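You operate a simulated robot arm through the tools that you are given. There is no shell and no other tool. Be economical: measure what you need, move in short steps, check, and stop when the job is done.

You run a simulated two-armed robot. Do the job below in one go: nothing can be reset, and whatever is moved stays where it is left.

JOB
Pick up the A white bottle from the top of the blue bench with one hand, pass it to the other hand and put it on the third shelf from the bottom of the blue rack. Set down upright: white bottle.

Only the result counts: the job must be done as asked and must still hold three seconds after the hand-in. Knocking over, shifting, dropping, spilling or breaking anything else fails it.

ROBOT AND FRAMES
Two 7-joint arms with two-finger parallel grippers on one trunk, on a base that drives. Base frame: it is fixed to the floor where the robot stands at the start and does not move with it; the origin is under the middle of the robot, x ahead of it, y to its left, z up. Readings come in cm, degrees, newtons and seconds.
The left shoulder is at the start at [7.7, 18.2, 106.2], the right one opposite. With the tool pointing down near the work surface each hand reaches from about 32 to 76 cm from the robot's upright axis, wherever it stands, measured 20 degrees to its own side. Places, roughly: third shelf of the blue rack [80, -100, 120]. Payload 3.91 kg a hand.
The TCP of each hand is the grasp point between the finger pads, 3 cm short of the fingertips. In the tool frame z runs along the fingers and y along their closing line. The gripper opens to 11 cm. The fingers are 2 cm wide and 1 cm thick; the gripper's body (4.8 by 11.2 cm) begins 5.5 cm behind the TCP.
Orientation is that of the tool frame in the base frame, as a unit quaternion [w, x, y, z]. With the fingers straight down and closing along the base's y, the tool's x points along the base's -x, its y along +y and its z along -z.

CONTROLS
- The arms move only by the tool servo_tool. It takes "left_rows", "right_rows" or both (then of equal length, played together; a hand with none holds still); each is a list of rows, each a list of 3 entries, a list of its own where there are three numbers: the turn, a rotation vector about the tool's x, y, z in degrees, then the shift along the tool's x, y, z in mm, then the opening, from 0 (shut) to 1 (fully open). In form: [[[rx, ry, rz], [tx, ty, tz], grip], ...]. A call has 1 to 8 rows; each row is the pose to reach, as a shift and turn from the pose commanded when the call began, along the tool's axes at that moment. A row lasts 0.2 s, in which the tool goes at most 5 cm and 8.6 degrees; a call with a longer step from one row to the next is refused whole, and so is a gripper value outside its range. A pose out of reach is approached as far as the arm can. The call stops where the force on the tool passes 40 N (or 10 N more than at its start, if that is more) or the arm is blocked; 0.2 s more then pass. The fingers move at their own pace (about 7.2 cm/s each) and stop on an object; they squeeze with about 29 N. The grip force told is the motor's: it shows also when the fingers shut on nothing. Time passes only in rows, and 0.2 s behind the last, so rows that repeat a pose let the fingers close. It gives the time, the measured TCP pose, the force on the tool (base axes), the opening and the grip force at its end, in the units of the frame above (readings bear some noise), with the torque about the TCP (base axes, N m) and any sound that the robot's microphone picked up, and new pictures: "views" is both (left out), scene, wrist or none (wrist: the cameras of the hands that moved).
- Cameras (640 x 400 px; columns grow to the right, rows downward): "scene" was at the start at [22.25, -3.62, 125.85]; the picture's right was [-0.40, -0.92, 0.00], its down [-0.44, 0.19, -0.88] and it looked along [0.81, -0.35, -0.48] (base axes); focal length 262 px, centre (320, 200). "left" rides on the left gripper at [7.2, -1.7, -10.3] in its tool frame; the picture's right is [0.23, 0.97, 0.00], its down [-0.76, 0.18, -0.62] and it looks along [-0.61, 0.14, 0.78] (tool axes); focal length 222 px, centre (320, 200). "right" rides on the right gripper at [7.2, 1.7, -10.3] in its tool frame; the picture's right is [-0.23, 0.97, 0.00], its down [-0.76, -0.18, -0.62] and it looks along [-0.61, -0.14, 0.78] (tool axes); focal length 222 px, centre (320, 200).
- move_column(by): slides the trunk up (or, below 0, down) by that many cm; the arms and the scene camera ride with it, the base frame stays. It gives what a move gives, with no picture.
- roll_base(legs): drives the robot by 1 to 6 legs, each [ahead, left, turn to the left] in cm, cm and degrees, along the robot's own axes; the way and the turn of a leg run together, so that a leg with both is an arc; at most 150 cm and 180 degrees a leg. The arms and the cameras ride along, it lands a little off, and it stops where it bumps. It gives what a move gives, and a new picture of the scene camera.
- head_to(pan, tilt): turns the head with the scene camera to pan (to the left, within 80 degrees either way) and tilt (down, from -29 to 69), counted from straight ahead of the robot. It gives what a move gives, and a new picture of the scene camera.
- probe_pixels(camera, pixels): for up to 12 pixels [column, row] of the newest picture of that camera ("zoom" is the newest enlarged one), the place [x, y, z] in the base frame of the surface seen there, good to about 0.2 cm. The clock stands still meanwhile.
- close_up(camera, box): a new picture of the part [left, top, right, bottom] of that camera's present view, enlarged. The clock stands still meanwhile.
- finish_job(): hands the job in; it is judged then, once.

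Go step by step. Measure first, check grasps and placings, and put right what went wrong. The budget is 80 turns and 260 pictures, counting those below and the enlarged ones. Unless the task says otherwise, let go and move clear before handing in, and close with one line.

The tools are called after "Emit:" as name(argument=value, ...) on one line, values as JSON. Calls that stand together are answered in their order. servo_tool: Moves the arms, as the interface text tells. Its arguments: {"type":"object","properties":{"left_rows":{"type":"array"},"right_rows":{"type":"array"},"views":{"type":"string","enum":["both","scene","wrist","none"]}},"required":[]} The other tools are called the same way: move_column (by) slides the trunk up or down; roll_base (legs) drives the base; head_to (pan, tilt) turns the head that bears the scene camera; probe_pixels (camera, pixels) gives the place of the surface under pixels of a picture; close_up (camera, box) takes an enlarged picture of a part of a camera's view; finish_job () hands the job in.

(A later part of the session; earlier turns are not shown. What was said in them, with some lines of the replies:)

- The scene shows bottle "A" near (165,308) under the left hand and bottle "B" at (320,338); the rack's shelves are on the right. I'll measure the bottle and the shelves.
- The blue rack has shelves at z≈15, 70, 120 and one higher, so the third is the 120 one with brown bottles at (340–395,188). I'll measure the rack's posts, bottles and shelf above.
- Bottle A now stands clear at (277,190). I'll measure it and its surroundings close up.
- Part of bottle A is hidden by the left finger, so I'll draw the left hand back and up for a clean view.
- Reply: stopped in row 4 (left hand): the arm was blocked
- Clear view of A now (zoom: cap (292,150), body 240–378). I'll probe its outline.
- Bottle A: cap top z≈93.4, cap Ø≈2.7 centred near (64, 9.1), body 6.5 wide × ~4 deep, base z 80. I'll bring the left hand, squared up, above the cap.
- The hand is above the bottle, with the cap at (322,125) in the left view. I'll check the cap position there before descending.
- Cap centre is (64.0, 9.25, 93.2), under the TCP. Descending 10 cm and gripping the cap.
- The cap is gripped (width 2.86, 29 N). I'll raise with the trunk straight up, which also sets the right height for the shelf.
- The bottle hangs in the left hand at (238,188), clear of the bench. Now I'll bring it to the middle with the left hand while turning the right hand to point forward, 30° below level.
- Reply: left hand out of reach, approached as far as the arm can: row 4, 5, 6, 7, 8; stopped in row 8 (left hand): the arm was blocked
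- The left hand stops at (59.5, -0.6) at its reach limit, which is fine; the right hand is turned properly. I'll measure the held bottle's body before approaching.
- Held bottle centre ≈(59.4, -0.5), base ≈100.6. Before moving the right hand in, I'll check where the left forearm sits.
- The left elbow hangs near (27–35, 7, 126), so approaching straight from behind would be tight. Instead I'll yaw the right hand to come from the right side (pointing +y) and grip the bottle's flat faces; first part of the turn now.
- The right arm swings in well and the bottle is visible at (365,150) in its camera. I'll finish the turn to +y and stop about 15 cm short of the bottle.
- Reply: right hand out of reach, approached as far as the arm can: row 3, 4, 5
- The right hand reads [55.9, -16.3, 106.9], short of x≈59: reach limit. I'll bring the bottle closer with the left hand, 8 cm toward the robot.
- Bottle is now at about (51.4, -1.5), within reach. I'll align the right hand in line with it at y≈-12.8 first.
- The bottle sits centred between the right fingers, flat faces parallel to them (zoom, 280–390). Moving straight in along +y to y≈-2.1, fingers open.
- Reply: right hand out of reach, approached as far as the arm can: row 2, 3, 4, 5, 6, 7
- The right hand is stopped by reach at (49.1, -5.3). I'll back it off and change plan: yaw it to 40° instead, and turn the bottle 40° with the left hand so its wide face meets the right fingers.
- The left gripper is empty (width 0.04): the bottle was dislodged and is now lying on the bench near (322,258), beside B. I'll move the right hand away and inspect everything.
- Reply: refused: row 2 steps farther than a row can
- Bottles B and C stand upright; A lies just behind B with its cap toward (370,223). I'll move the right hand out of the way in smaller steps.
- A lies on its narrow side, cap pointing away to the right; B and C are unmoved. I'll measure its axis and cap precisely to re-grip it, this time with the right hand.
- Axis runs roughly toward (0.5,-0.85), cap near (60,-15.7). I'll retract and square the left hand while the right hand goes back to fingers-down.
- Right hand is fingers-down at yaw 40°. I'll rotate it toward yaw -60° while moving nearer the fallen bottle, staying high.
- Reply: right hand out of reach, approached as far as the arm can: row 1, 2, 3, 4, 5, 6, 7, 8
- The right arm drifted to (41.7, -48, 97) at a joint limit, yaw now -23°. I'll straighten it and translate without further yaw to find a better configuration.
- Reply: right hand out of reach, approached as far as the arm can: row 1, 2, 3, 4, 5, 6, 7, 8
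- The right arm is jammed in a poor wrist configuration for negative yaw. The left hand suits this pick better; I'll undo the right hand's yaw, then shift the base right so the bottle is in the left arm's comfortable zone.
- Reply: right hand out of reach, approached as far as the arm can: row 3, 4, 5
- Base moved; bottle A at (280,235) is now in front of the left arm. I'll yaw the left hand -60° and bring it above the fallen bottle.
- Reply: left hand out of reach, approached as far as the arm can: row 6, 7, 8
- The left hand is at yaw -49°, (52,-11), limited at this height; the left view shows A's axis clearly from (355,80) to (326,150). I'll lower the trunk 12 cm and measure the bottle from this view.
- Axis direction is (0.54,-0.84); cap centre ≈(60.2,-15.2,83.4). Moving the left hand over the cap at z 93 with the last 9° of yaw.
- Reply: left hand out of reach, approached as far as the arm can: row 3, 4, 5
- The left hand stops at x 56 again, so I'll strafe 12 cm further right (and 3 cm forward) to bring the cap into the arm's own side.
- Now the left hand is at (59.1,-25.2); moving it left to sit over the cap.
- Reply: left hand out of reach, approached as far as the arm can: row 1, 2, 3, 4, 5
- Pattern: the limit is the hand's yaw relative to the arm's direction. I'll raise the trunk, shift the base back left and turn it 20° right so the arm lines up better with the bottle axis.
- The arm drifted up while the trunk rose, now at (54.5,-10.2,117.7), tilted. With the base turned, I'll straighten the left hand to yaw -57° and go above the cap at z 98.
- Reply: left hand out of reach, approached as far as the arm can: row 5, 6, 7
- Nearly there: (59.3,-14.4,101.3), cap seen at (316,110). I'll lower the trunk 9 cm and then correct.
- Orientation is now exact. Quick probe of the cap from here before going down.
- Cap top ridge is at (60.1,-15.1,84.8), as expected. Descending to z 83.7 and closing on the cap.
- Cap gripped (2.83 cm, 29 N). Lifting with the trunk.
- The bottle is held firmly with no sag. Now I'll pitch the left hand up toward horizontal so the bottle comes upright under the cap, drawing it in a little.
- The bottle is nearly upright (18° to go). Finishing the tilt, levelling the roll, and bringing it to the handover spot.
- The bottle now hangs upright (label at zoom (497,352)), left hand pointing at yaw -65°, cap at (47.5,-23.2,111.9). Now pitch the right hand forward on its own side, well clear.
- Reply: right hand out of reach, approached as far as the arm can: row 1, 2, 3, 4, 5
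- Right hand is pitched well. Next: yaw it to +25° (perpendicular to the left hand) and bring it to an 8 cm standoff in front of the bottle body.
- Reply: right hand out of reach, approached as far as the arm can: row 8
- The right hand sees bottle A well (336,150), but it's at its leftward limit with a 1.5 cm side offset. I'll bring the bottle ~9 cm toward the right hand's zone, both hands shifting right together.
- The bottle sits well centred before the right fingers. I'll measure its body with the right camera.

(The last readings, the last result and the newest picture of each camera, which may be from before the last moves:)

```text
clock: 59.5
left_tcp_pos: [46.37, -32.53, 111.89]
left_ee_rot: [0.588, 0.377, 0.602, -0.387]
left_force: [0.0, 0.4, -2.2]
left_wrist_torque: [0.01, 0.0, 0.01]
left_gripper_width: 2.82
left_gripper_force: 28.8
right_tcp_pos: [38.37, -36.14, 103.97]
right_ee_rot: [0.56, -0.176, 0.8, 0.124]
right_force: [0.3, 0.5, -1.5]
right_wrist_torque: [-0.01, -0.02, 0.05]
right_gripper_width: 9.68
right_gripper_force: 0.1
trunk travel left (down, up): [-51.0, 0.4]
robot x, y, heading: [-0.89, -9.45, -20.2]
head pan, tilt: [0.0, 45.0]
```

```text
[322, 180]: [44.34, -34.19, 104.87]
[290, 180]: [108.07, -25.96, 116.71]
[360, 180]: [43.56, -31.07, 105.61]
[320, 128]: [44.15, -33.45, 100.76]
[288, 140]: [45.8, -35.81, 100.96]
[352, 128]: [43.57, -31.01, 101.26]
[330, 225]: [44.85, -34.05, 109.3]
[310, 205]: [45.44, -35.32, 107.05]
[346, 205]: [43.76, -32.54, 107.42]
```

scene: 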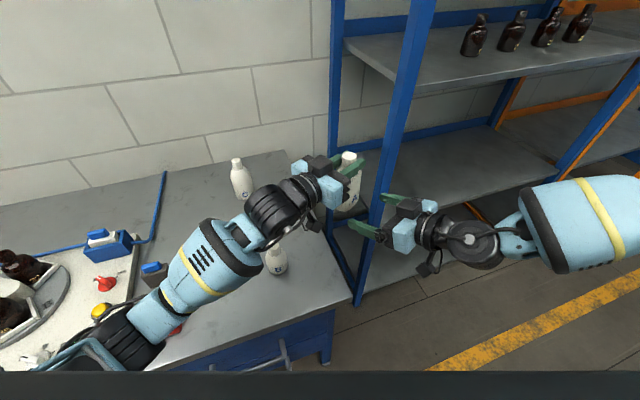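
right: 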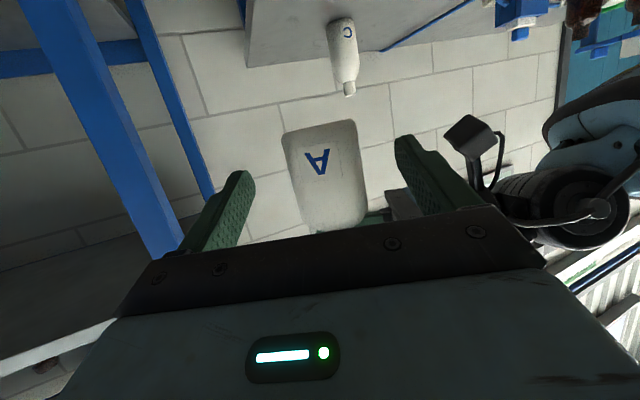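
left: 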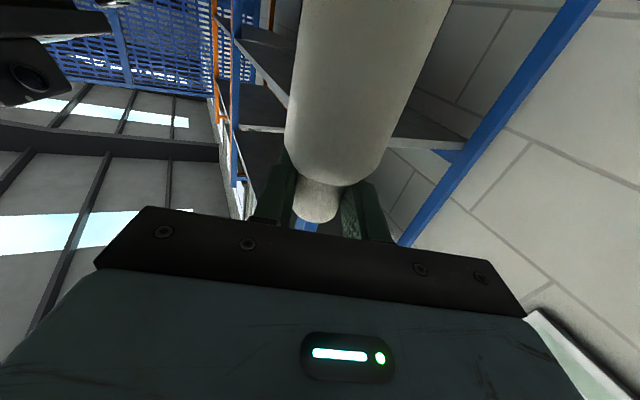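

Bottle body centre is (46.4,-32.5), base z 100.4, laterally centred within 1 mm. Advancing 8.3 cm horizontally along the approach direction.

Emit:
servo_tool(right_rows=[[[0, 0, 0], [-7, 0, 19], 0.88], [[0, 0, 0], [-14, 0, 39], 0.88], [[0, 0, 0], [-21, 0, 58], 0.88], [[0, 0, 0], [-28, 0, 78], 0.88], [[0, 0, 0], [-28, 0, 78], 0.88]], views="both")

Emit:
close_up(camera="scene", box=[260, 120, 460, 270])

```text
clock: 60.7
left_tcp_pos: [46.37, -32.48, 111.81]
left_ee_rot: [0.588, 0.376, 0.602, -0.387]
left_force: [0.2, -0.8, -2.6]
left_wrist_torque: [-0.01, 0.01, -0.01]
left_gripper_width: 2.83
left_gripper_force: 29.1
right_tcp_pos: [44.8, -33.89, 105.12]
right_ee_rot: [0.561, -0.174, 0.8, 0.123]
right_force: [0.4, -0.5, -1.2]
right_wrist_torque: [-0.01, -0.01, -0.01]
right_gripper_width: 9.68
right_gripper_force: 0.1
right hand out of reach, approached as far as the arm can: row 3, 4, 5
trunk travel left (down, up): [-51.0, 0.4]
robot x, y, heading: [-0.77, -9.53, -20.0]
head pan, tilt: [0.0, 45.0]
```

scene: 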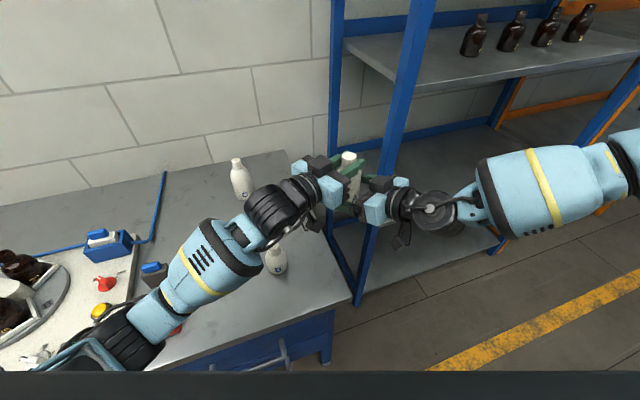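
right: 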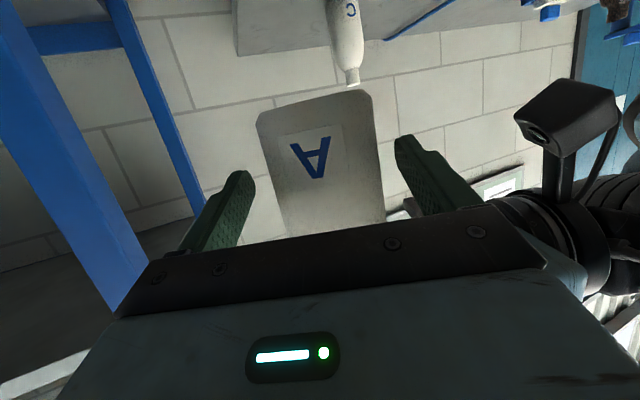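

```text
2.67 times, centred on (360, 195) of scene
```

zoom: 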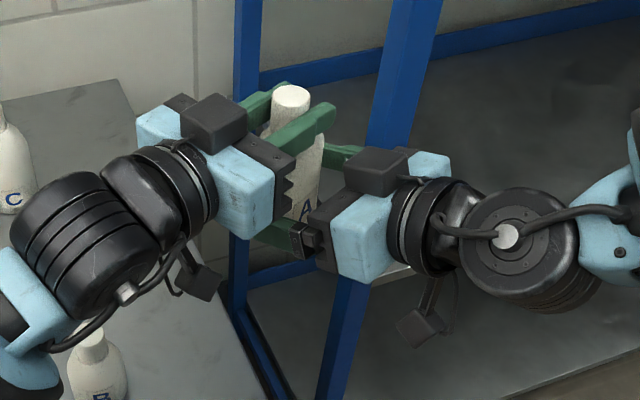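

The right TCP stopped 2 cm short of the bottle's centre with 6 mm side offset; pads already straddle it. I'll use the left hand to ease the bottle in: 1.2 cm toward the palm, 5 mm sideways and 1 cm up.

Emit:
servo_tool(left_rows=[[[0, 0, 0], [-5, 0, 0], 0], [[0, 0, 0], [-10, 0, 2], 0], [[0, 0, 0], [-10, -6, 4], 0], [[0, 0, 0], [-10, -12, 5], 0], [[0, 0, 0], [-10, -12, 5], 0]], views="both")

Emit:
close_up(camera="scene", box=[300, 140, 420, 230])

```text
clock: 61.9
left_tcp_pos: [45.43, -33.29, 112.9]
left_ee_rot: [0.588, 0.377, 0.602, -0.387]
left_force: [0.0, 0.1, -2.2]
left_wrist_torque: [-0.01, -0.03, 0.01]
left_gripper_width: 2.82
left_gripper_force: 29.9
right_tcp_pos: [44.84, -33.94, 105.14]
right_ee_rot: [0.56, -0.174, 0.8, 0.123]
right_force: [-0.1, 0.1, 0.1]
right_wrist_torque: [-0.03, 0.0, -0.03]
right_gripper_width: 9.68
right_gripper_force: 0.2
trunk travel left (down, up): [-51.0, 0.4]
robot x, y, heading: [-0.87, -9.29, -20.2]
head pan, tilt: [0.0, 45.0]
```

scene: 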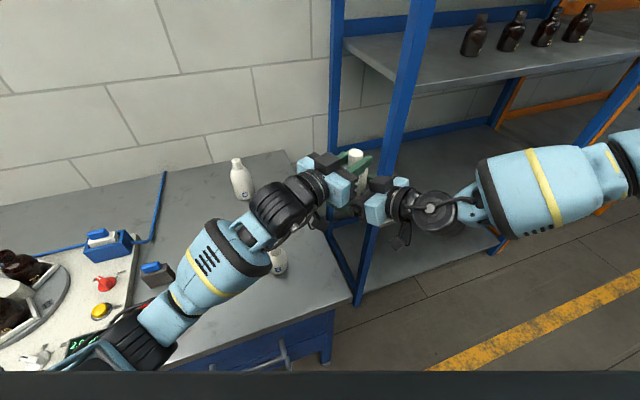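
left: 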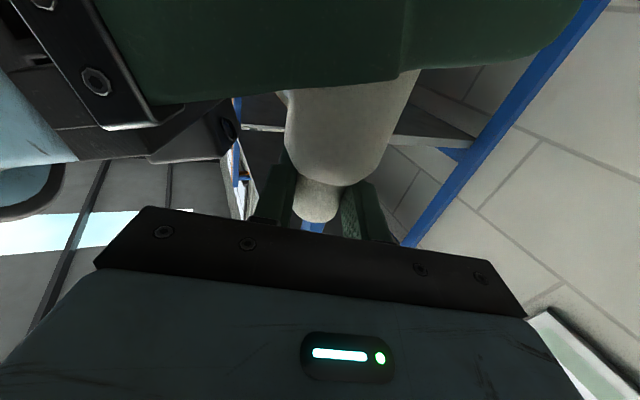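

```text
4.44 times, centred on (360, 185) of scene
```

zoom: 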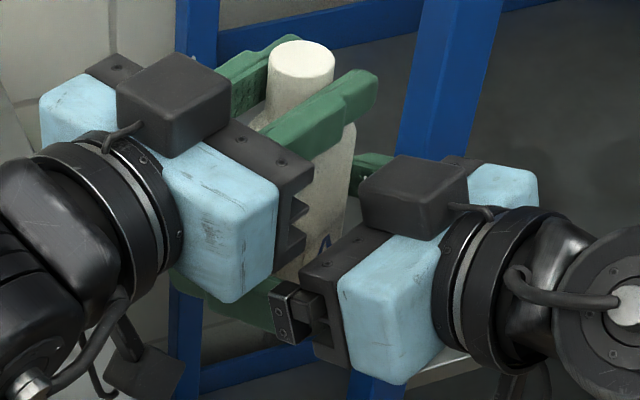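

Right TCP is now within 8 mm of the bottle centre and no force shows. Closing the right gripper on the body.

Emit:
servo_tool(right_rows=[[[0, 0, 0], [0, 0, 0], 0.7], [[0, 0, 0], [0, 0, 0], 0.5], [[0, 0, 0], [0, 0, 0], 0], [[0, 0, 0], [0, 0, 0], 0]], views="wrist")

```text
clock: 62.9
left_tcp_pos: [45.47, -33.44, 112.86]
left_ee_rot: [0.588, 0.377, 0.602, -0.388]
left_force: [-9.1, 13.4, -1.2]
left_wrist_torque: [0.61, 0.31, -0.12]
left_gripper_width: 2.83
left_gripper_force: 28.7
right_tcp_pos: [44.92, -34.12, 105.19]
right_ee_rot: [0.561, -0.172, 0.8, 0.122]
right_force: [8.9, -12.4, 0.2]
right_wrist_torque: [0.35, 0.4, 0.02]
right_gripper_width: 6.73
right_gripper_force: 28.8
trunk travel left (down, up): [-51.0, 0.4]
robot x, y, heading: [-1.03, -9.37, -20.1]
head pan, tilt: [0.0, 45.0]
```

right: 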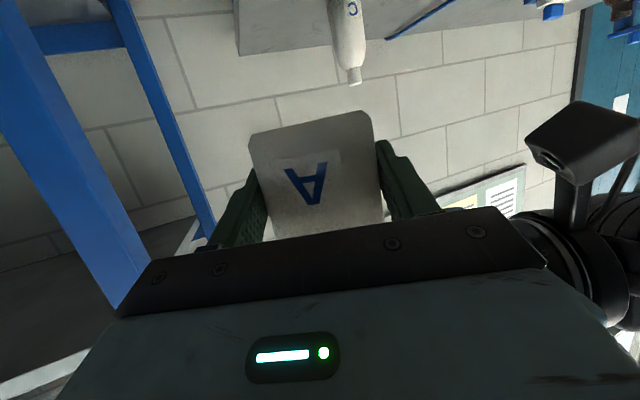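

Both hands hold it (right width 6.73 cm), with a 16 N side strain. I'll relax the left hand 3 mm, open it and draw it straight back.

Emit:
servo_tool(left_rows=[[[0, 0, 0], [0, 0, -3], 0], [[0, 0, 0], [0, 0, -4], 0.2], [[0, 0, 0], [0, 0, -4], 0.45], [[0, 0, 0], [0, 0, -4], 0.5], [[0, 0, 0], [0, 0, -25], 0.5], [[0, 0, 0], [0, 0, -55], 0.5], [[0, 0, 0], [0, 0, -90], 0.5], [[0, 0, 0], [0, 0, -130], 0.5]], views="both")

Emit:
close_up(camera="scene", box=[280, 110, 440, 230])

```text
clock: 64.7
left_tcp_pos: [39.96, -21.38, 112.96]
left_ee_rot: [0.588, 0.377, 0.602, -0.388]
left_force: [-0.3, -0.2, 0.4]
left_wrist_torque: [0.03, 0.03, 0.03]
left_gripper_width: 5.48
left_gripper_force: 0.1
right_tcp_pos: [44.77, -33.72, 105.18]
right_ee_rot: [0.562, -0.174, 0.8, 0.122]
right_force: [-0.1, -0.3, 0.4]
right_wrist_torque: [0.01, -0.02, 0.0]
right_gripper_width: 6.75
right_gripper_force: 28.8
trunk travel left (down, up): [-51.0, 0.4]
robot x, y, heading: [-0.92, -9.06, -20.0]
head pan, tilt: [0.0, 45.0]
```

scene: 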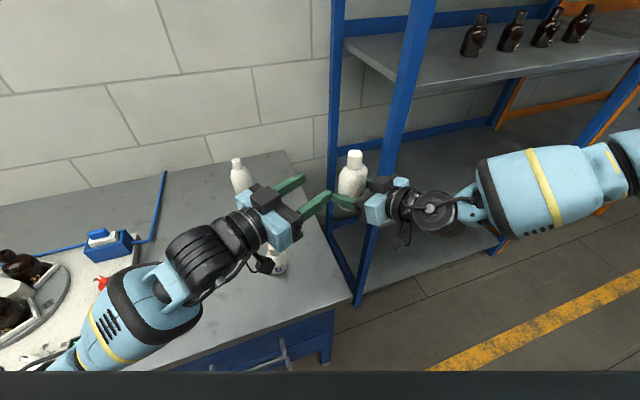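
left: 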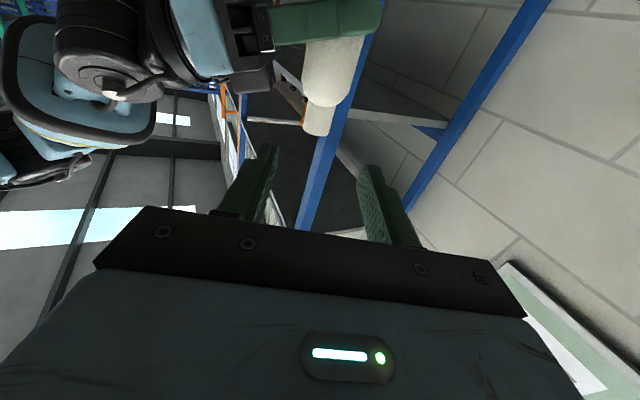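

```text
3.33 times, centred on (360, 170) of scene
```

zoom: 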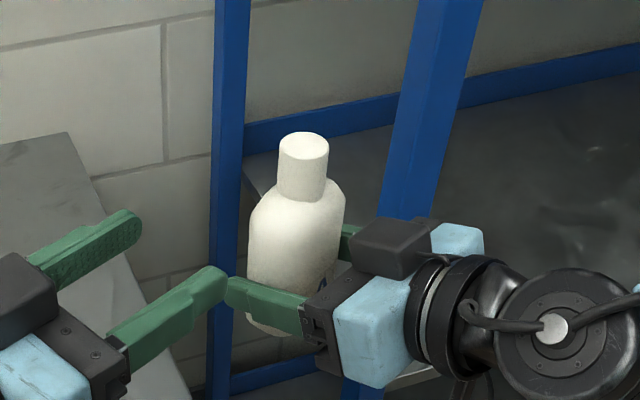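

The right hand now holds the bottle upright on its own. I'll retract the left hand further, then back up, square the base and strafe toward the rack.

Emit:
servo_tool(left_rows=[[[0, 0, 0], [0, 0, -30], 0.5], [[0, 0, 0], [0, 0, -60], 0.5], [[0, 0, 0], [0, 0, -90], 0.5]], views="none")

Emit:
roll_base(legs=[[-8, 0, 0], [0, 0, 20], [0, -38, 0]])

Emit:
head_to(pan=-15, tilt=25)

```text
clock: 65.5
left_tcp_pos: [36.22, -13.26, 113.19]
left_ee_rot: [0.588, 0.377, 0.601, -0.387]
left_force: [-1.0, -0.8, -0.9]
left_wrist_torque: [0.01, 0.02, 0.01]
left_gripper_width: 5.51
left_gripper_force: 0.1
right_tcp_pos: [44.71, -33.65, 105.21]
right_ee_rot: [0.561, -0.174, 0.8, 0.122]
right_force: [0.5, -0.3, 0.3]
right_wrist_torque: [-0.03, 0.06, 0.01]
right_gripper_width: 6.74
right_gripper_force: 28.7
trunk travel left (down, up): [-51.0, 0.4]
robot x, y, heading: [-1.12, -9.3, -20.0]
head pan, tilt: [0.0, 45.0]
```

```text
clock: 71.1
left_tcp_pos: [27.84, -35.81, 113.07]
left_ee_rot: [0.646, 0.266, 0.658, -0.279]
left_force: [-0.5, 0.4, 0.2]
left_wrist_torque: [0.01, -0.01, 0.01]
left_gripper_width: 5.5
left_gripper_force: 0.2
right_tcp_pos: [42.76, -52.18, 105.19]
right_ee_rot: [0.532, -0.309, 0.758, 0.218]
right_force: [0.1, -0.5, -2.0]
right_wrist_torque: [-0.05, 0.03, -0.02]
right_gripper_width: 6.73
right_gripper_force: 28.6
trunk travel left (down, up): [-51.0, 0.4]
robot x, y, heading: [-8.53, -44.44, -0.3]
head pan, tilt: [0.0, 45.0]
```

scene: 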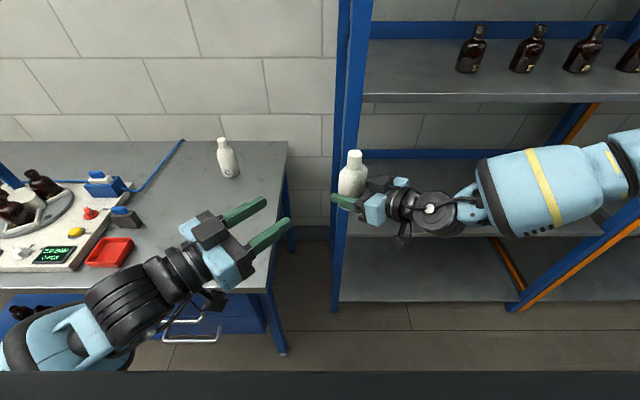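

```text
clock: 72.0
left_tcp_pos: [27.81, -35.69, 113.13]
left_ee_rot: [0.646, 0.267, 0.658, -0.281]
left_force: [-0.5, -0.6, 0.0]
left_wrist_torque: [0.01, 0.01, -0.01]
left_gripper_width: 5.53
left_gripper_force: 0.1
right_tcp_pos: [42.8, -52.12, 105.14]
right_ee_rot: [0.532, -0.309, 0.758, 0.217]
right_force: [-0.5, 0.1, -1.5]
right_wrist_torque: [-0.02, 0.04, 0.0]
right_gripper_width: 6.74
right_gripper_force: 29.0
trunk travel left (down, up): [-51.0, 0.4]
robot x, y, heading: [-8.76, -44.34, -0.1]
head pan, tilt: [-15.0, 25.0]
```

scene: 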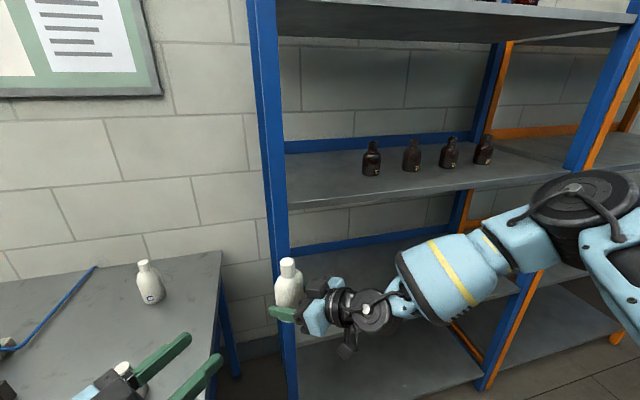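

Clear view of the rack; the free spot is the left part of the third shelf around (315,180). I'll measure it and the bottle's tilt.

Emit:
probe_pixels(camera="scene", pixels=[[330, 185], [330, 203], [300, 208], [300, 160], [270, 190], [288, 190], [371, 172], [372, 145], [411, 168], [340, 20], [340, 12], [320, 145]])

Emit:
close_up(camera="scene", box=[240, 240, 400, 360])

Emit:
probe_pixels(camera="zoom", pixels=[[190, 75], [175, 90], [205, 90], [190, 100], [180, 130], [190, 150], [140, 160], [230, 160], [190, 200], [135, 235]])

```text
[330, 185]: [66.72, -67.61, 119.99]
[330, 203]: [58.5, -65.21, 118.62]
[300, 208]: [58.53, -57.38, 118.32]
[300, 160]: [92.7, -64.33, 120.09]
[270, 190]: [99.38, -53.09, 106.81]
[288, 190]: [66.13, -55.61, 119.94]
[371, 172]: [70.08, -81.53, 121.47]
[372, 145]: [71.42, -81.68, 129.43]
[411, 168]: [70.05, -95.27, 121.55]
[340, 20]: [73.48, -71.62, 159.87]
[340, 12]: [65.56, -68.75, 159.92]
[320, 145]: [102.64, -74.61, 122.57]
```

```text
3.33 times, centred on (320, 300) of scene
```

zoom: 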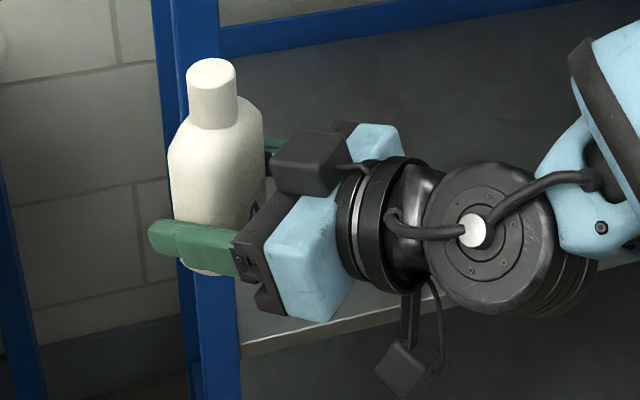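

```text
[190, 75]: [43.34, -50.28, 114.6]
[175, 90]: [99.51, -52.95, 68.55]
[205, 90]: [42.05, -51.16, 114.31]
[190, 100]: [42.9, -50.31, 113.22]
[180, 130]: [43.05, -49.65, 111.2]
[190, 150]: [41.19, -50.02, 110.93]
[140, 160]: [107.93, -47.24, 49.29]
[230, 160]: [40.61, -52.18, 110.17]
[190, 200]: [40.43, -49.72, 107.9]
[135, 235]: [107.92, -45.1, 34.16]
```

Shelf top z=120.0, edge x=58.5, shelf above at 160; first brown bottle starts near y -78, post at about -54, so I'll place at (65.5,-66). Bottle is upright with base 3.9 cm below the TCP. Raising and turning the right hand to yaw 15°.

Emit:
servo_tool(right_rows=[[[0, 0, 0], [-28, 0, -10], 0], [[4, 0, 1.5], [-55, -8, -25], 0], [[8, 0, 3], [-80, -22, -46], 0], [[12, 0, 4.4], [-105, -38, -72], 0], [[16, 0, 5.9], [-130, -55, -98], 0], [[20, 0, 7.3], [-155, -72, -124], 0], [[24.2, 0, 8.8], [-180, -89, -148], 0], [[28.2, 0, 10.3], [-203, -106, -172], 0]], views="scene")

```text
clock: 73.8
left_tcp_pos: [27.77, -35.73, 113.14]
left_ee_rot: [0.646, 0.268, 0.657, -0.28]
left_force: [0.0, -0.4, 0.0]
left_wrist_torque: [0.0, 0.0, 0.03]
left_gripper_width: 5.49
left_gripper_force: 0.0
right_tcp_pos: [43.57, -66.38, 130.12]
right_ee_rot: [0.569, -0.102, 0.813, 0.072]
right_force: [0.5, 0.0, -1.8]
right_wrist_torque: [0.01, -0.04, 0.01]
right_gripper_width: 6.74
right_gripper_force: 29.4
trunk travel left (down, up): [-51.0, 0.4]
robot x, y, heading: [-8.44, -44.8, 0.0]
head pan, tilt: [-15.0, 25.0]
```

scene: 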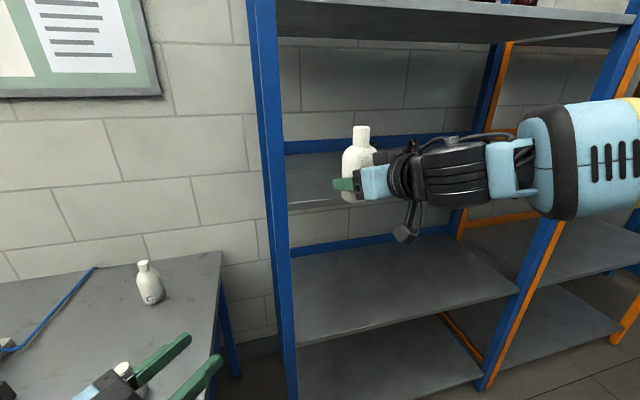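

Bottle is upright at z 130 in line with the free spot. Driving forward 9 cm for reach.

Emit:
roll_base(legs=[[9, 0, 0]])

Emit:
close_up(camera="scene", box=[260, 80, 480, 260])

```text
clock: 74.9
left_tcp_pos: [36.57, -35.7, 113.16]
left_ee_rot: [0.646, 0.268, 0.657, -0.28]
left_force: [0.6, 0.5, -1.1]
left_wrist_torque: [-0.02, -0.04, 0.0]
left_gripper_width: 5.49
left_gripper_force: 0.0
right_tcp_pos: [52.61, -66.21, 130.09]
right_ee_rot: [0.569, -0.101, 0.813, 0.072]
right_force: [0.6, 0.7, -3.3]
right_wrist_torque: [-0.01, -0.02, 0.01]
right_gripper_width: 6.75
right_gripper_force: 29.4
trunk travel left (down, up): [-51.0, 0.4]
robot x, y, heading: [0.21, -44.45, -0.3]
head pan, tilt: [-15.0, 25.0]
```

scene: 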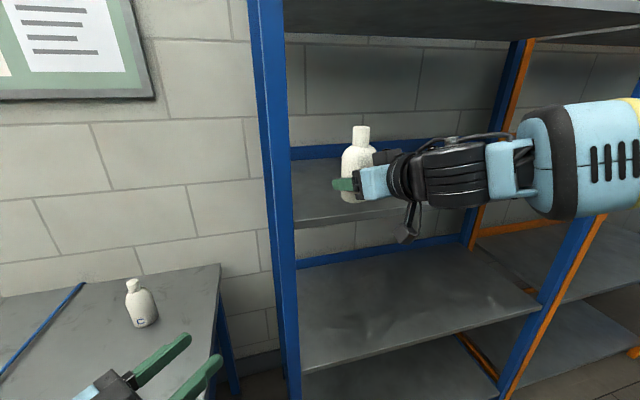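

```text
2.22 times, centred on (370, 170) of scene
```

zoom: 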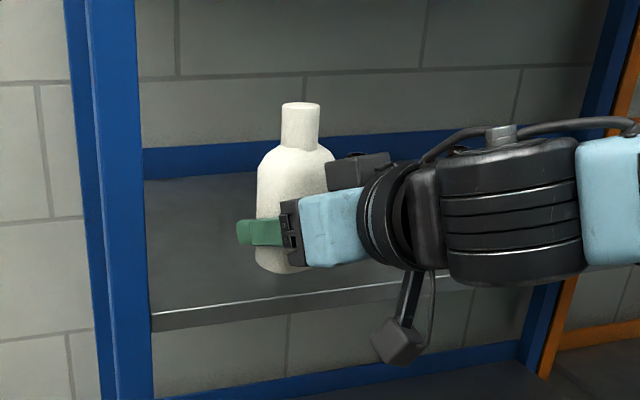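

Camera and wrist are clear of the shelf edge. Moving the bottle straight in over the shelf, then lowering to about 2 cm above it.

Emit:
servo_tool(right_rows=[[[0, 0, 0], [-10, -8, 29], 0], [[0, 0, 0], [-21, -16, 57], 0], [[0, 0, 0], [-31, -23, 86], 0], [[0, 0, 0], [-42, -31, 115], 0], [[0, 0, 0], [-42, -31, 115], 0], [[0, 0, 0], [-22, -31, 122], 0], [[0, 0, 0], [-3, -31, 129], 0], [[0, 0, 0], [-3, -31, 129], 0]], views="both")

Emit:
close_up(camera="scene", box=[280, 90, 460, 240])

```text
clock: 76.7
left_tcp_pos: [36.68, -35.77, 113.13]
left_ee_rot: [0.646, 0.267, 0.658, -0.28]
left_force: [-0.9, 0.4, 0.3]
left_wrist_torque: [0.01, -0.01, 0.01]
left_gripper_width: 5.52
left_gripper_force: 0.0
right_tcp_pos: [65.12, -66.18, 126.08]
right_ee_rot: [0.568, -0.102, 0.813, 0.073]
right_force: [0.0, 0.5, -1.7]
right_wrist_torque: [-0.05, 0.03, 0.0]
right_gripper_width: 6.73
right_gripper_force: 29.4
trunk travel left (down, up): [-51.0, 0.4]
robot x, y, heading: [0.14, -44.54, -0.3]
head pan, tilt: [-15.0, 25.0]
```

scene: 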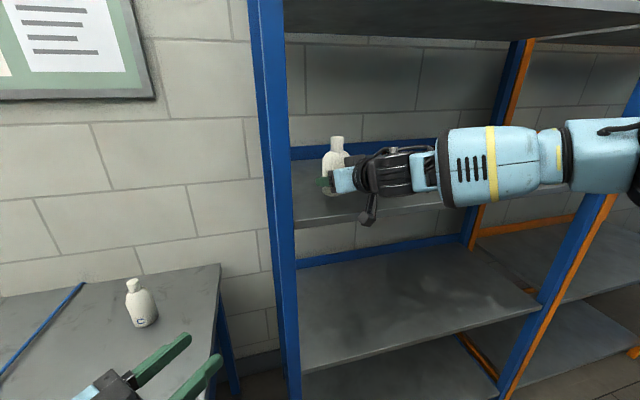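
right: 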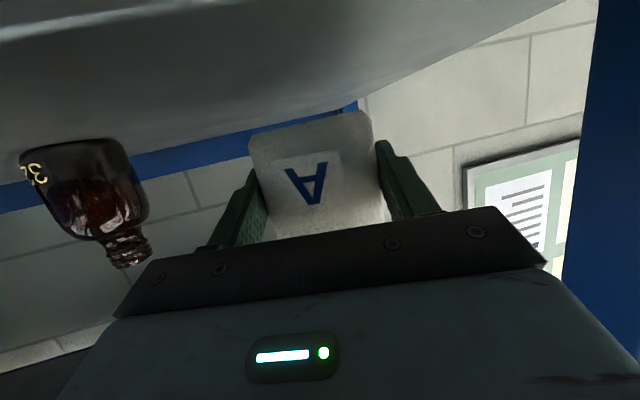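

```text
2.67 times, centred on (370, 165) of scene
```

zoom: 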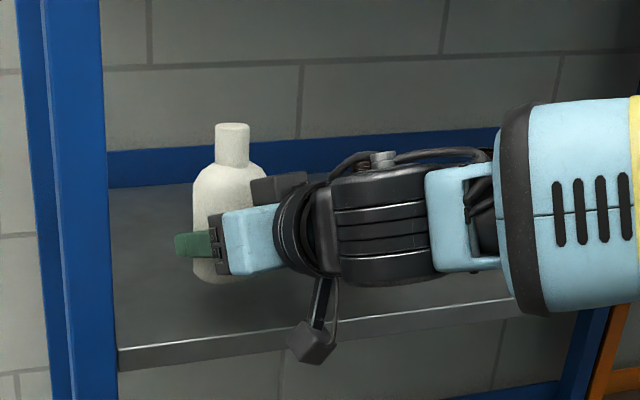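

Good view: the bottle is over the shelf, camera in front of the edge. I'll check the bottom edge's level and cap height before the last lowering.

Emit:
probe_pixels(camera="right", pixels=[[262, 145], [310, 125], [360, 118], [275, 200], [330, 195], [372, 180], [100, 230], [320, 160]])

Emit:
probe_pixels(camera="zoom", pixels=[[232, 127], [232, 140], [231, 160], [230, 185], [205, 200], [200, 270], [215, 282], [270, 185]])

```text
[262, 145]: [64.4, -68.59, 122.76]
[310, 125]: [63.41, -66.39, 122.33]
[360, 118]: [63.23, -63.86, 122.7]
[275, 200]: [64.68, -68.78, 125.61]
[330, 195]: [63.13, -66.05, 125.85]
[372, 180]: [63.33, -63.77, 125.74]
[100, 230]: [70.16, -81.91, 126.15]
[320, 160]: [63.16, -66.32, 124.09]
```

```text
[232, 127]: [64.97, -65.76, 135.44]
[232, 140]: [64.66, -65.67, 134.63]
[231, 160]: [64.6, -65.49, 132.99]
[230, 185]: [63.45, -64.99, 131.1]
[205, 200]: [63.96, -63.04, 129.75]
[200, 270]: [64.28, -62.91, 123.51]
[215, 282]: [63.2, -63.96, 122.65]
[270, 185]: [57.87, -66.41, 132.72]
```

Bottom edge is level (z≈122.2–122.7 edge curve), base at ~122.1. Lowering 2.1 cm gently.

Emit:
servo_tool(right_rows=[[[0, 0, 0], [7, 0, 3], 0], [[0, 0, 0], [13, 0, 5], 0], [[0, 0, 0], [17, 0, 6], 0], [[0, 0, 0], [20, 0, 7], 0], [[0, 0, 0], [20, 0, 7], 0]], views="both")

Emit:
close_up(camera="scene", box=[290, 120, 410, 240])

```text
clock: 77.9
left_tcp_pos: [36.63, -35.77, 113.05]
left_ee_rot: [0.647, 0.267, 0.658, -0.279]
left_force: [0.4, 0.3, 0.5]
left_wrist_torque: [0.01, 0.01, -0.01]
left_gripper_width: 5.51
left_gripper_force: 0.0
right_tcp_pos: [65.06, -66.1, 123.93]
right_ee_rot: [0.569, -0.102, 0.813, 0.073]
right_force: [0.3, 0.5, -1.8]
right_wrist_torque: [0.01, -0.01, 0.0]
right_gripper_width: 6.75
right_gripper_force: 29.0
trunk travel left (down, up): [-51.0, 0.4]
robot x, y, heading: [0.59, -44.52, -0.0]
head pan, tilt: [-15.0, 25.0]
```

scene: 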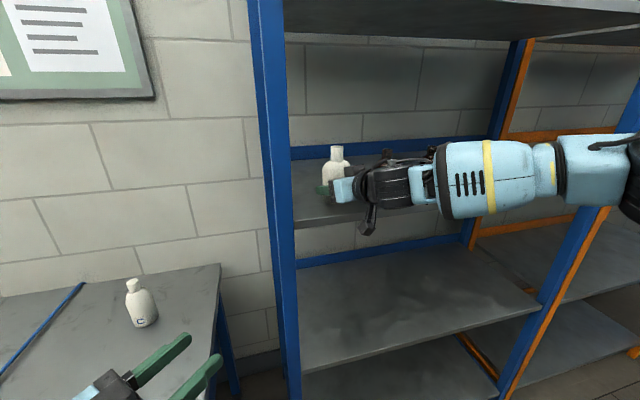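
right: 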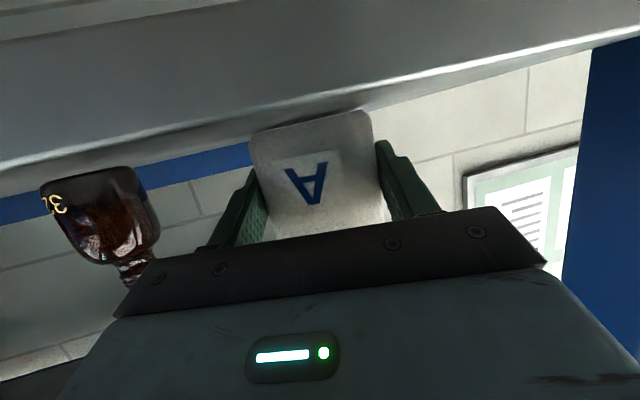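

```text
3.33 times, centred on (350, 180) of scene
```

zoom: 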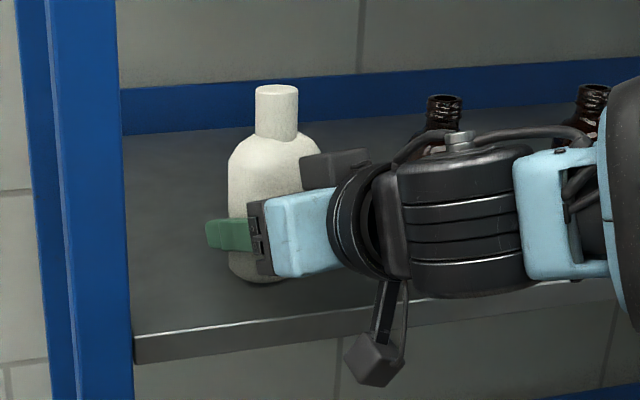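

Still unloaded contact-wise (force -1.8 N = bottle weight). Lowering 3 mm more in tiny steps.

Emit:
servo_tool(right_rows=[[[0, 0, 0], [1, 0, 0.3], 0], [[0, 0, 0], [2, 0, 0.6], 0], [[0, 0, 0], [2, 0, 0.6], 0]], views="none")

```text
clock: 78.7
left_tcp_pos: [36.73, -35.79, 113.25]
left_ee_rot: [0.646, 0.267, 0.658, -0.281]
left_force: [-0.8, 0.3, 0.7]
left_wrist_torque: [0.01, 0.01, 0.01]
left_gripper_width: 5.49
left_gripper_force: 0.0
right_tcp_pos: [65.08, -66.03, 123.89]
right_ee_rot: [0.569, -0.102, 0.813, 0.072]
right_force: [1.4, -0.4, 0.0]
right_wrist_torque: [-0.01, -0.08, 0.01]
right_gripper_width: 6.71
right_gripper_force: 29.1
trunk travel left (down, up): [-51.0, 0.4]
robot x, y, heading: [0.3, -44.19, -0.0]
head pan, tilt: [-15.0, 25.0]
```

Force went from -1.8 to 0 N: the bottle's base touches the shelf. One more millimetre, then release gradually without moving.

Emit:
servo_tool(right_rows=[[[0, 0, 0], [1, 0, 0.3], 0], [[0, 0, 0], [1, 0, 0.3], 0.66], [[0, 0, 0], [1, 0, 0.3], 0.72], [[0, 0, 0], [1, 0, 0.3], 0.82], [[0, 0, 0], [1, 0, 0.3], 0.88], [[0, 0, 0], [1, 0, 0.3], 0.88]], views="both")

Emit:
probe_pixels(camera="right", pixels=[[262, 145], [310, 125], [360, 118], [275, 200], [330, 195], [372, 180], [320, 160]])

```text
clock: 80.1
left_tcp_pos: [36.65, -35.73, 113.11]
left_ee_rot: [0.646, 0.267, 0.658, -0.28]
left_force: [-0.7, 0.5, -0.1]
left_wrist_torque: [0.01, -0.02, 0.01]
left_gripper_width: 5.5
left_gripper_force: 0.1
right_tcp_pos: [65.05, -66.06, 123.56]
right_ee_rot: [0.569, -0.102, 0.813, 0.072]
right_force: [0.0, 0.2, 0.4]
right_wrist_torque: [0.01, 0.02, -0.01]
right_gripper_width: 9.66
right_gripper_force: 0.0
trunk travel left (down, up): [-51.0, 0.4]
robot x, y, heading: [0.11, -44.58, -0.2]
head pan, tilt: [-15.0, 25.0]
```

scene: 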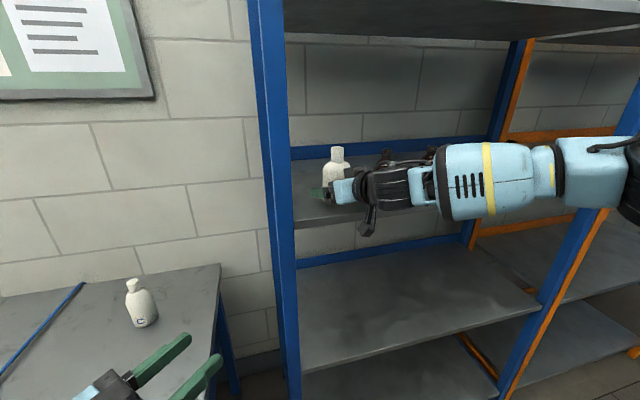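
right: 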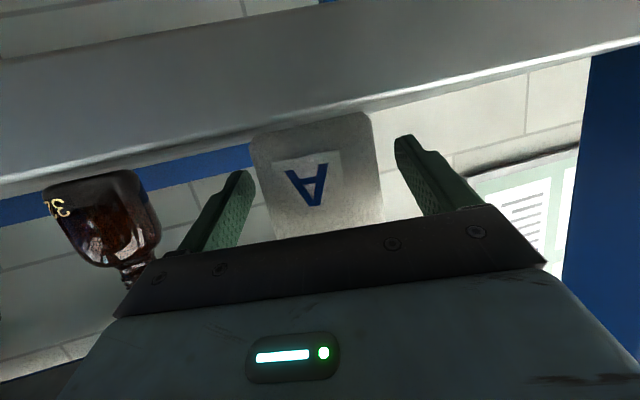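

```text
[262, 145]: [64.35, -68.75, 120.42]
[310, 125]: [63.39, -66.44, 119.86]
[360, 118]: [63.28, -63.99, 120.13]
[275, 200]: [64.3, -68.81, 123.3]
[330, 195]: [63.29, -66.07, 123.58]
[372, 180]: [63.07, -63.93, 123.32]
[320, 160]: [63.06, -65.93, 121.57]
```

The bottle stands free on the shelf, base at z≈120, fingers clear on both sides. Backing the hand straight out.

Emit:
servo_tool(right_rows=[[[0, 0, 0], [5, 0, -14], 0.88], [[0, 0, 0], [12, 0, -33], 0.88], [[0, 0, 0], [22, 0, -61], 0.88], [[0, 0, 0], [34, 0, -94], 0.88], [[0, 0, 0], [48, 0, -132], 0.88], [[0, 0, 0], [62, 0, -170], 0.88]], views="both")

Emit:
head_to(pan=-20, tilt=35)

Emit:
close_up(camera="scene", box=[280, 20, 520, 180])

```text
clock: 81.5
left_tcp_pos: [36.58, -35.78, 113.24]
left_ee_rot: [0.647, 0.268, 0.657, -0.28]
left_force: [-1.1, -0.2, 0.6]
left_wrist_torque: [0.0, 0.02, 0.02]
left_gripper_width: 5.51
left_gripper_force: 0.1
right_tcp_pos: [47.44, -70.77, 123.47]
right_ee_rot: [0.57, -0.102, 0.812, 0.073]
right_force: [-0.9, -0.4, 0.4]
right_wrist_torque: [-0.02, 0.0, -0.02]
right_gripper_width: 9.68
right_gripper_force: 0.0
trunk travel left (down, up): [-51.0, 0.4]
robot x, y, heading: [0.08, -44.55, -0.3]
head pan, tilt: [-15.0, 25.0]
```

scene: 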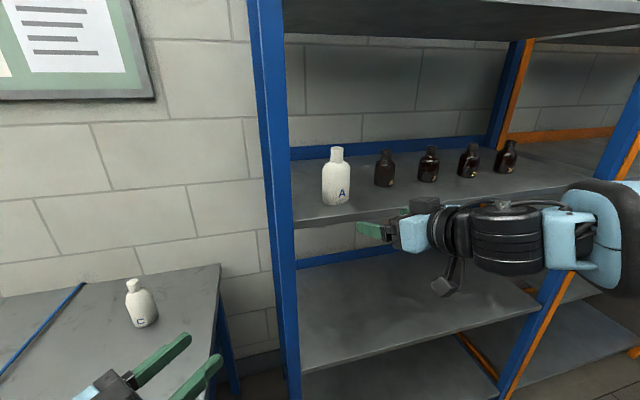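
right: 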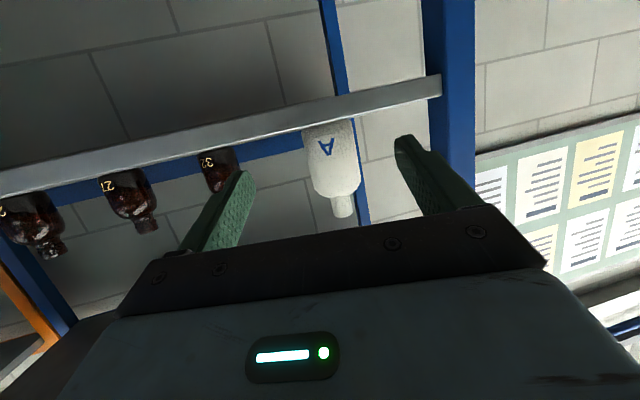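

```text
clock: 82.2
left_tcp_pos: [36.72, -35.81, 113.11]
left_ee_rot: [0.646, 0.268, 0.658, -0.28]
left_force: [1.2, -0.1, 0.2]
left_wrist_torque: [0.01, 0.01, 0.03]
left_gripper_width: 5.52
left_gripper_force: 0.1
right_tcp_pos: [47.58, -70.64, 123.48]
right_ee_rot: [0.569, -0.102, 0.813, 0.073]
right_force: [0.2, 0.0, 0.3]
right_wrist_torque: [0.02, -0.02, 0.01]
right_gripper_width: 9.67
right_gripper_force: 0.1
trunk travel left (down, up): [-51.0, 0.4]
robot x, y, heading: [0.16, -44.66, -0.3]
head pan, tilt: [-20.0, 35.0]
```

scene: 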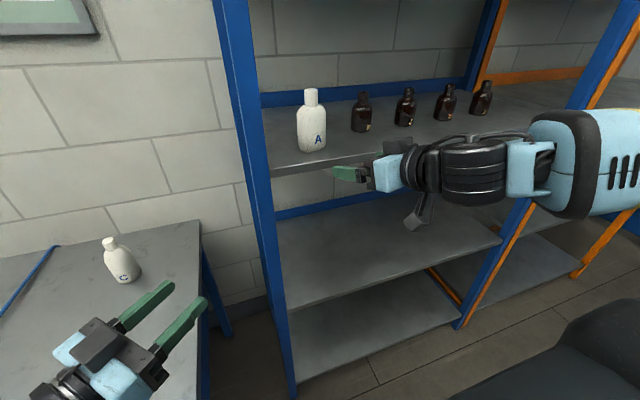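

```text
2.50 times, centred on (400, 100) of scene
```

zoom: 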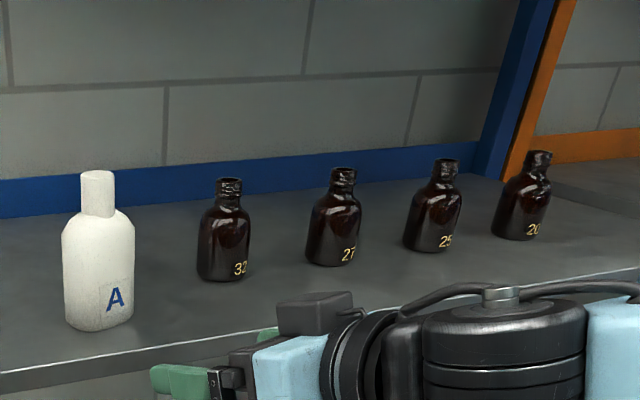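

Bottle A stands upright on the third shelf and the brown bottles are untouched. A last look at the bench to confirm that B and C still stand.

Emit:
head_to(pan=25, tilt=40)

```text
clock: 83.3
left_tcp_pos: [36.71, -35.77, 113.19]
left_ee_rot: [0.646, 0.267, 0.658, -0.279]
left_force: [0.0, 0.2, 0.4]
left_wrist_torque: [0.0, 0.03, 0.02]
left_gripper_width: 5.49
left_gripper_force: 0.0
right_tcp_pos: [47.71, -70.75, 123.5]
right_ee_rot: [0.569, -0.102, 0.812, 0.073]
right_force: [1.0, 0.0, -0.2]
right_wrist_torque: [0.04, -0.01, -0.01]
right_gripper_width: 9.68
right_gripper_force: 0.0
trunk travel left (down, up): [-51.0, 0.4]
robot x, y, heading: [0.46, -45.02, -0.0]
head pan, tilt: [25.0, 40.0]
```

scene: 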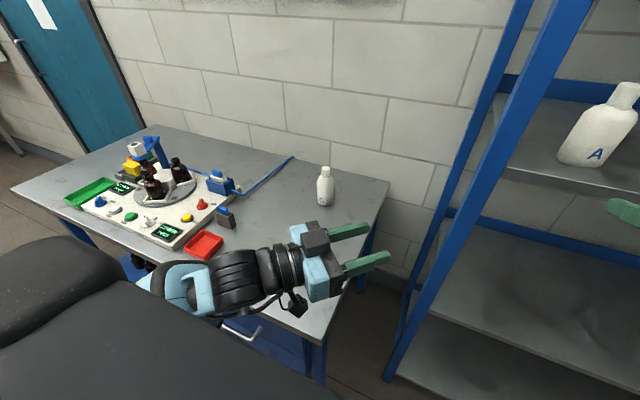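

B is hidden behind the left hand; I'll raise that hand to see.

Emit:
servo_tool(left_rows=[[[0, 0, 0], [-40, 0, -10], 0.5], [[0, 0, 0], [-80, 0, -20], 0.5], [[0, 0, 0], [-120, 0, -30], 0.5], [[0, 0, 0], [-160, 0, -40], 0.5]], views="scene")

```text
clock: 84.3
left_tcp_pos: [39.5, -32.45, 130.17]
left_ee_rot: [0.645, 0.267, 0.659, -0.281]
left_force: [0.1, 0.1, 0.2]
left_wrist_torque: [0.01, -0.03, -0.02]
left_gripper_width: 5.48
left_gripper_force: 0.1
left hand out of reach, approached as far as the arm can: row 1, 2, 3, 4
right_tcp_pos: [47.46, -70.66, 123.5]
right_ee_rot: [0.569, -0.103, 0.812, 0.073]
right_force: [-0.3, -0.1, 0.6]
right_wrist_torque: [0.0, 0.01, 0.01]
right_gripper_width: 9.68
right_gripper_force: 0.1
trunk travel left (down, up): [-51.0, 0.4]
robot x, y, heading: [0.19, -44.43, -0.5]
head pan, tilt: [25.0, 40.0]
```

scene: 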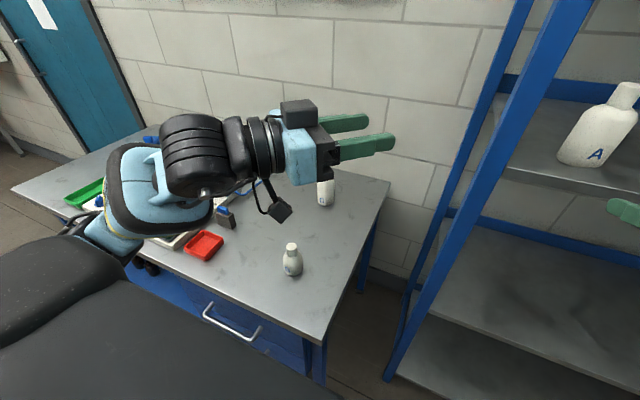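

B stands upright at (292,260), C is in its place, and A is on the shelf at (600,125) with both hands clear. Handing in.

Emit:
finish_job()

```text
The job is handed in.
```

White bottle A was passed from the left hand to the right and now stands upright on the third shelf of the blue rack. It slipped from the left gripper once during the first handover attempt and fell onto the bench, where I picked it up again; bottles B, C and the brown bottles are still standing.
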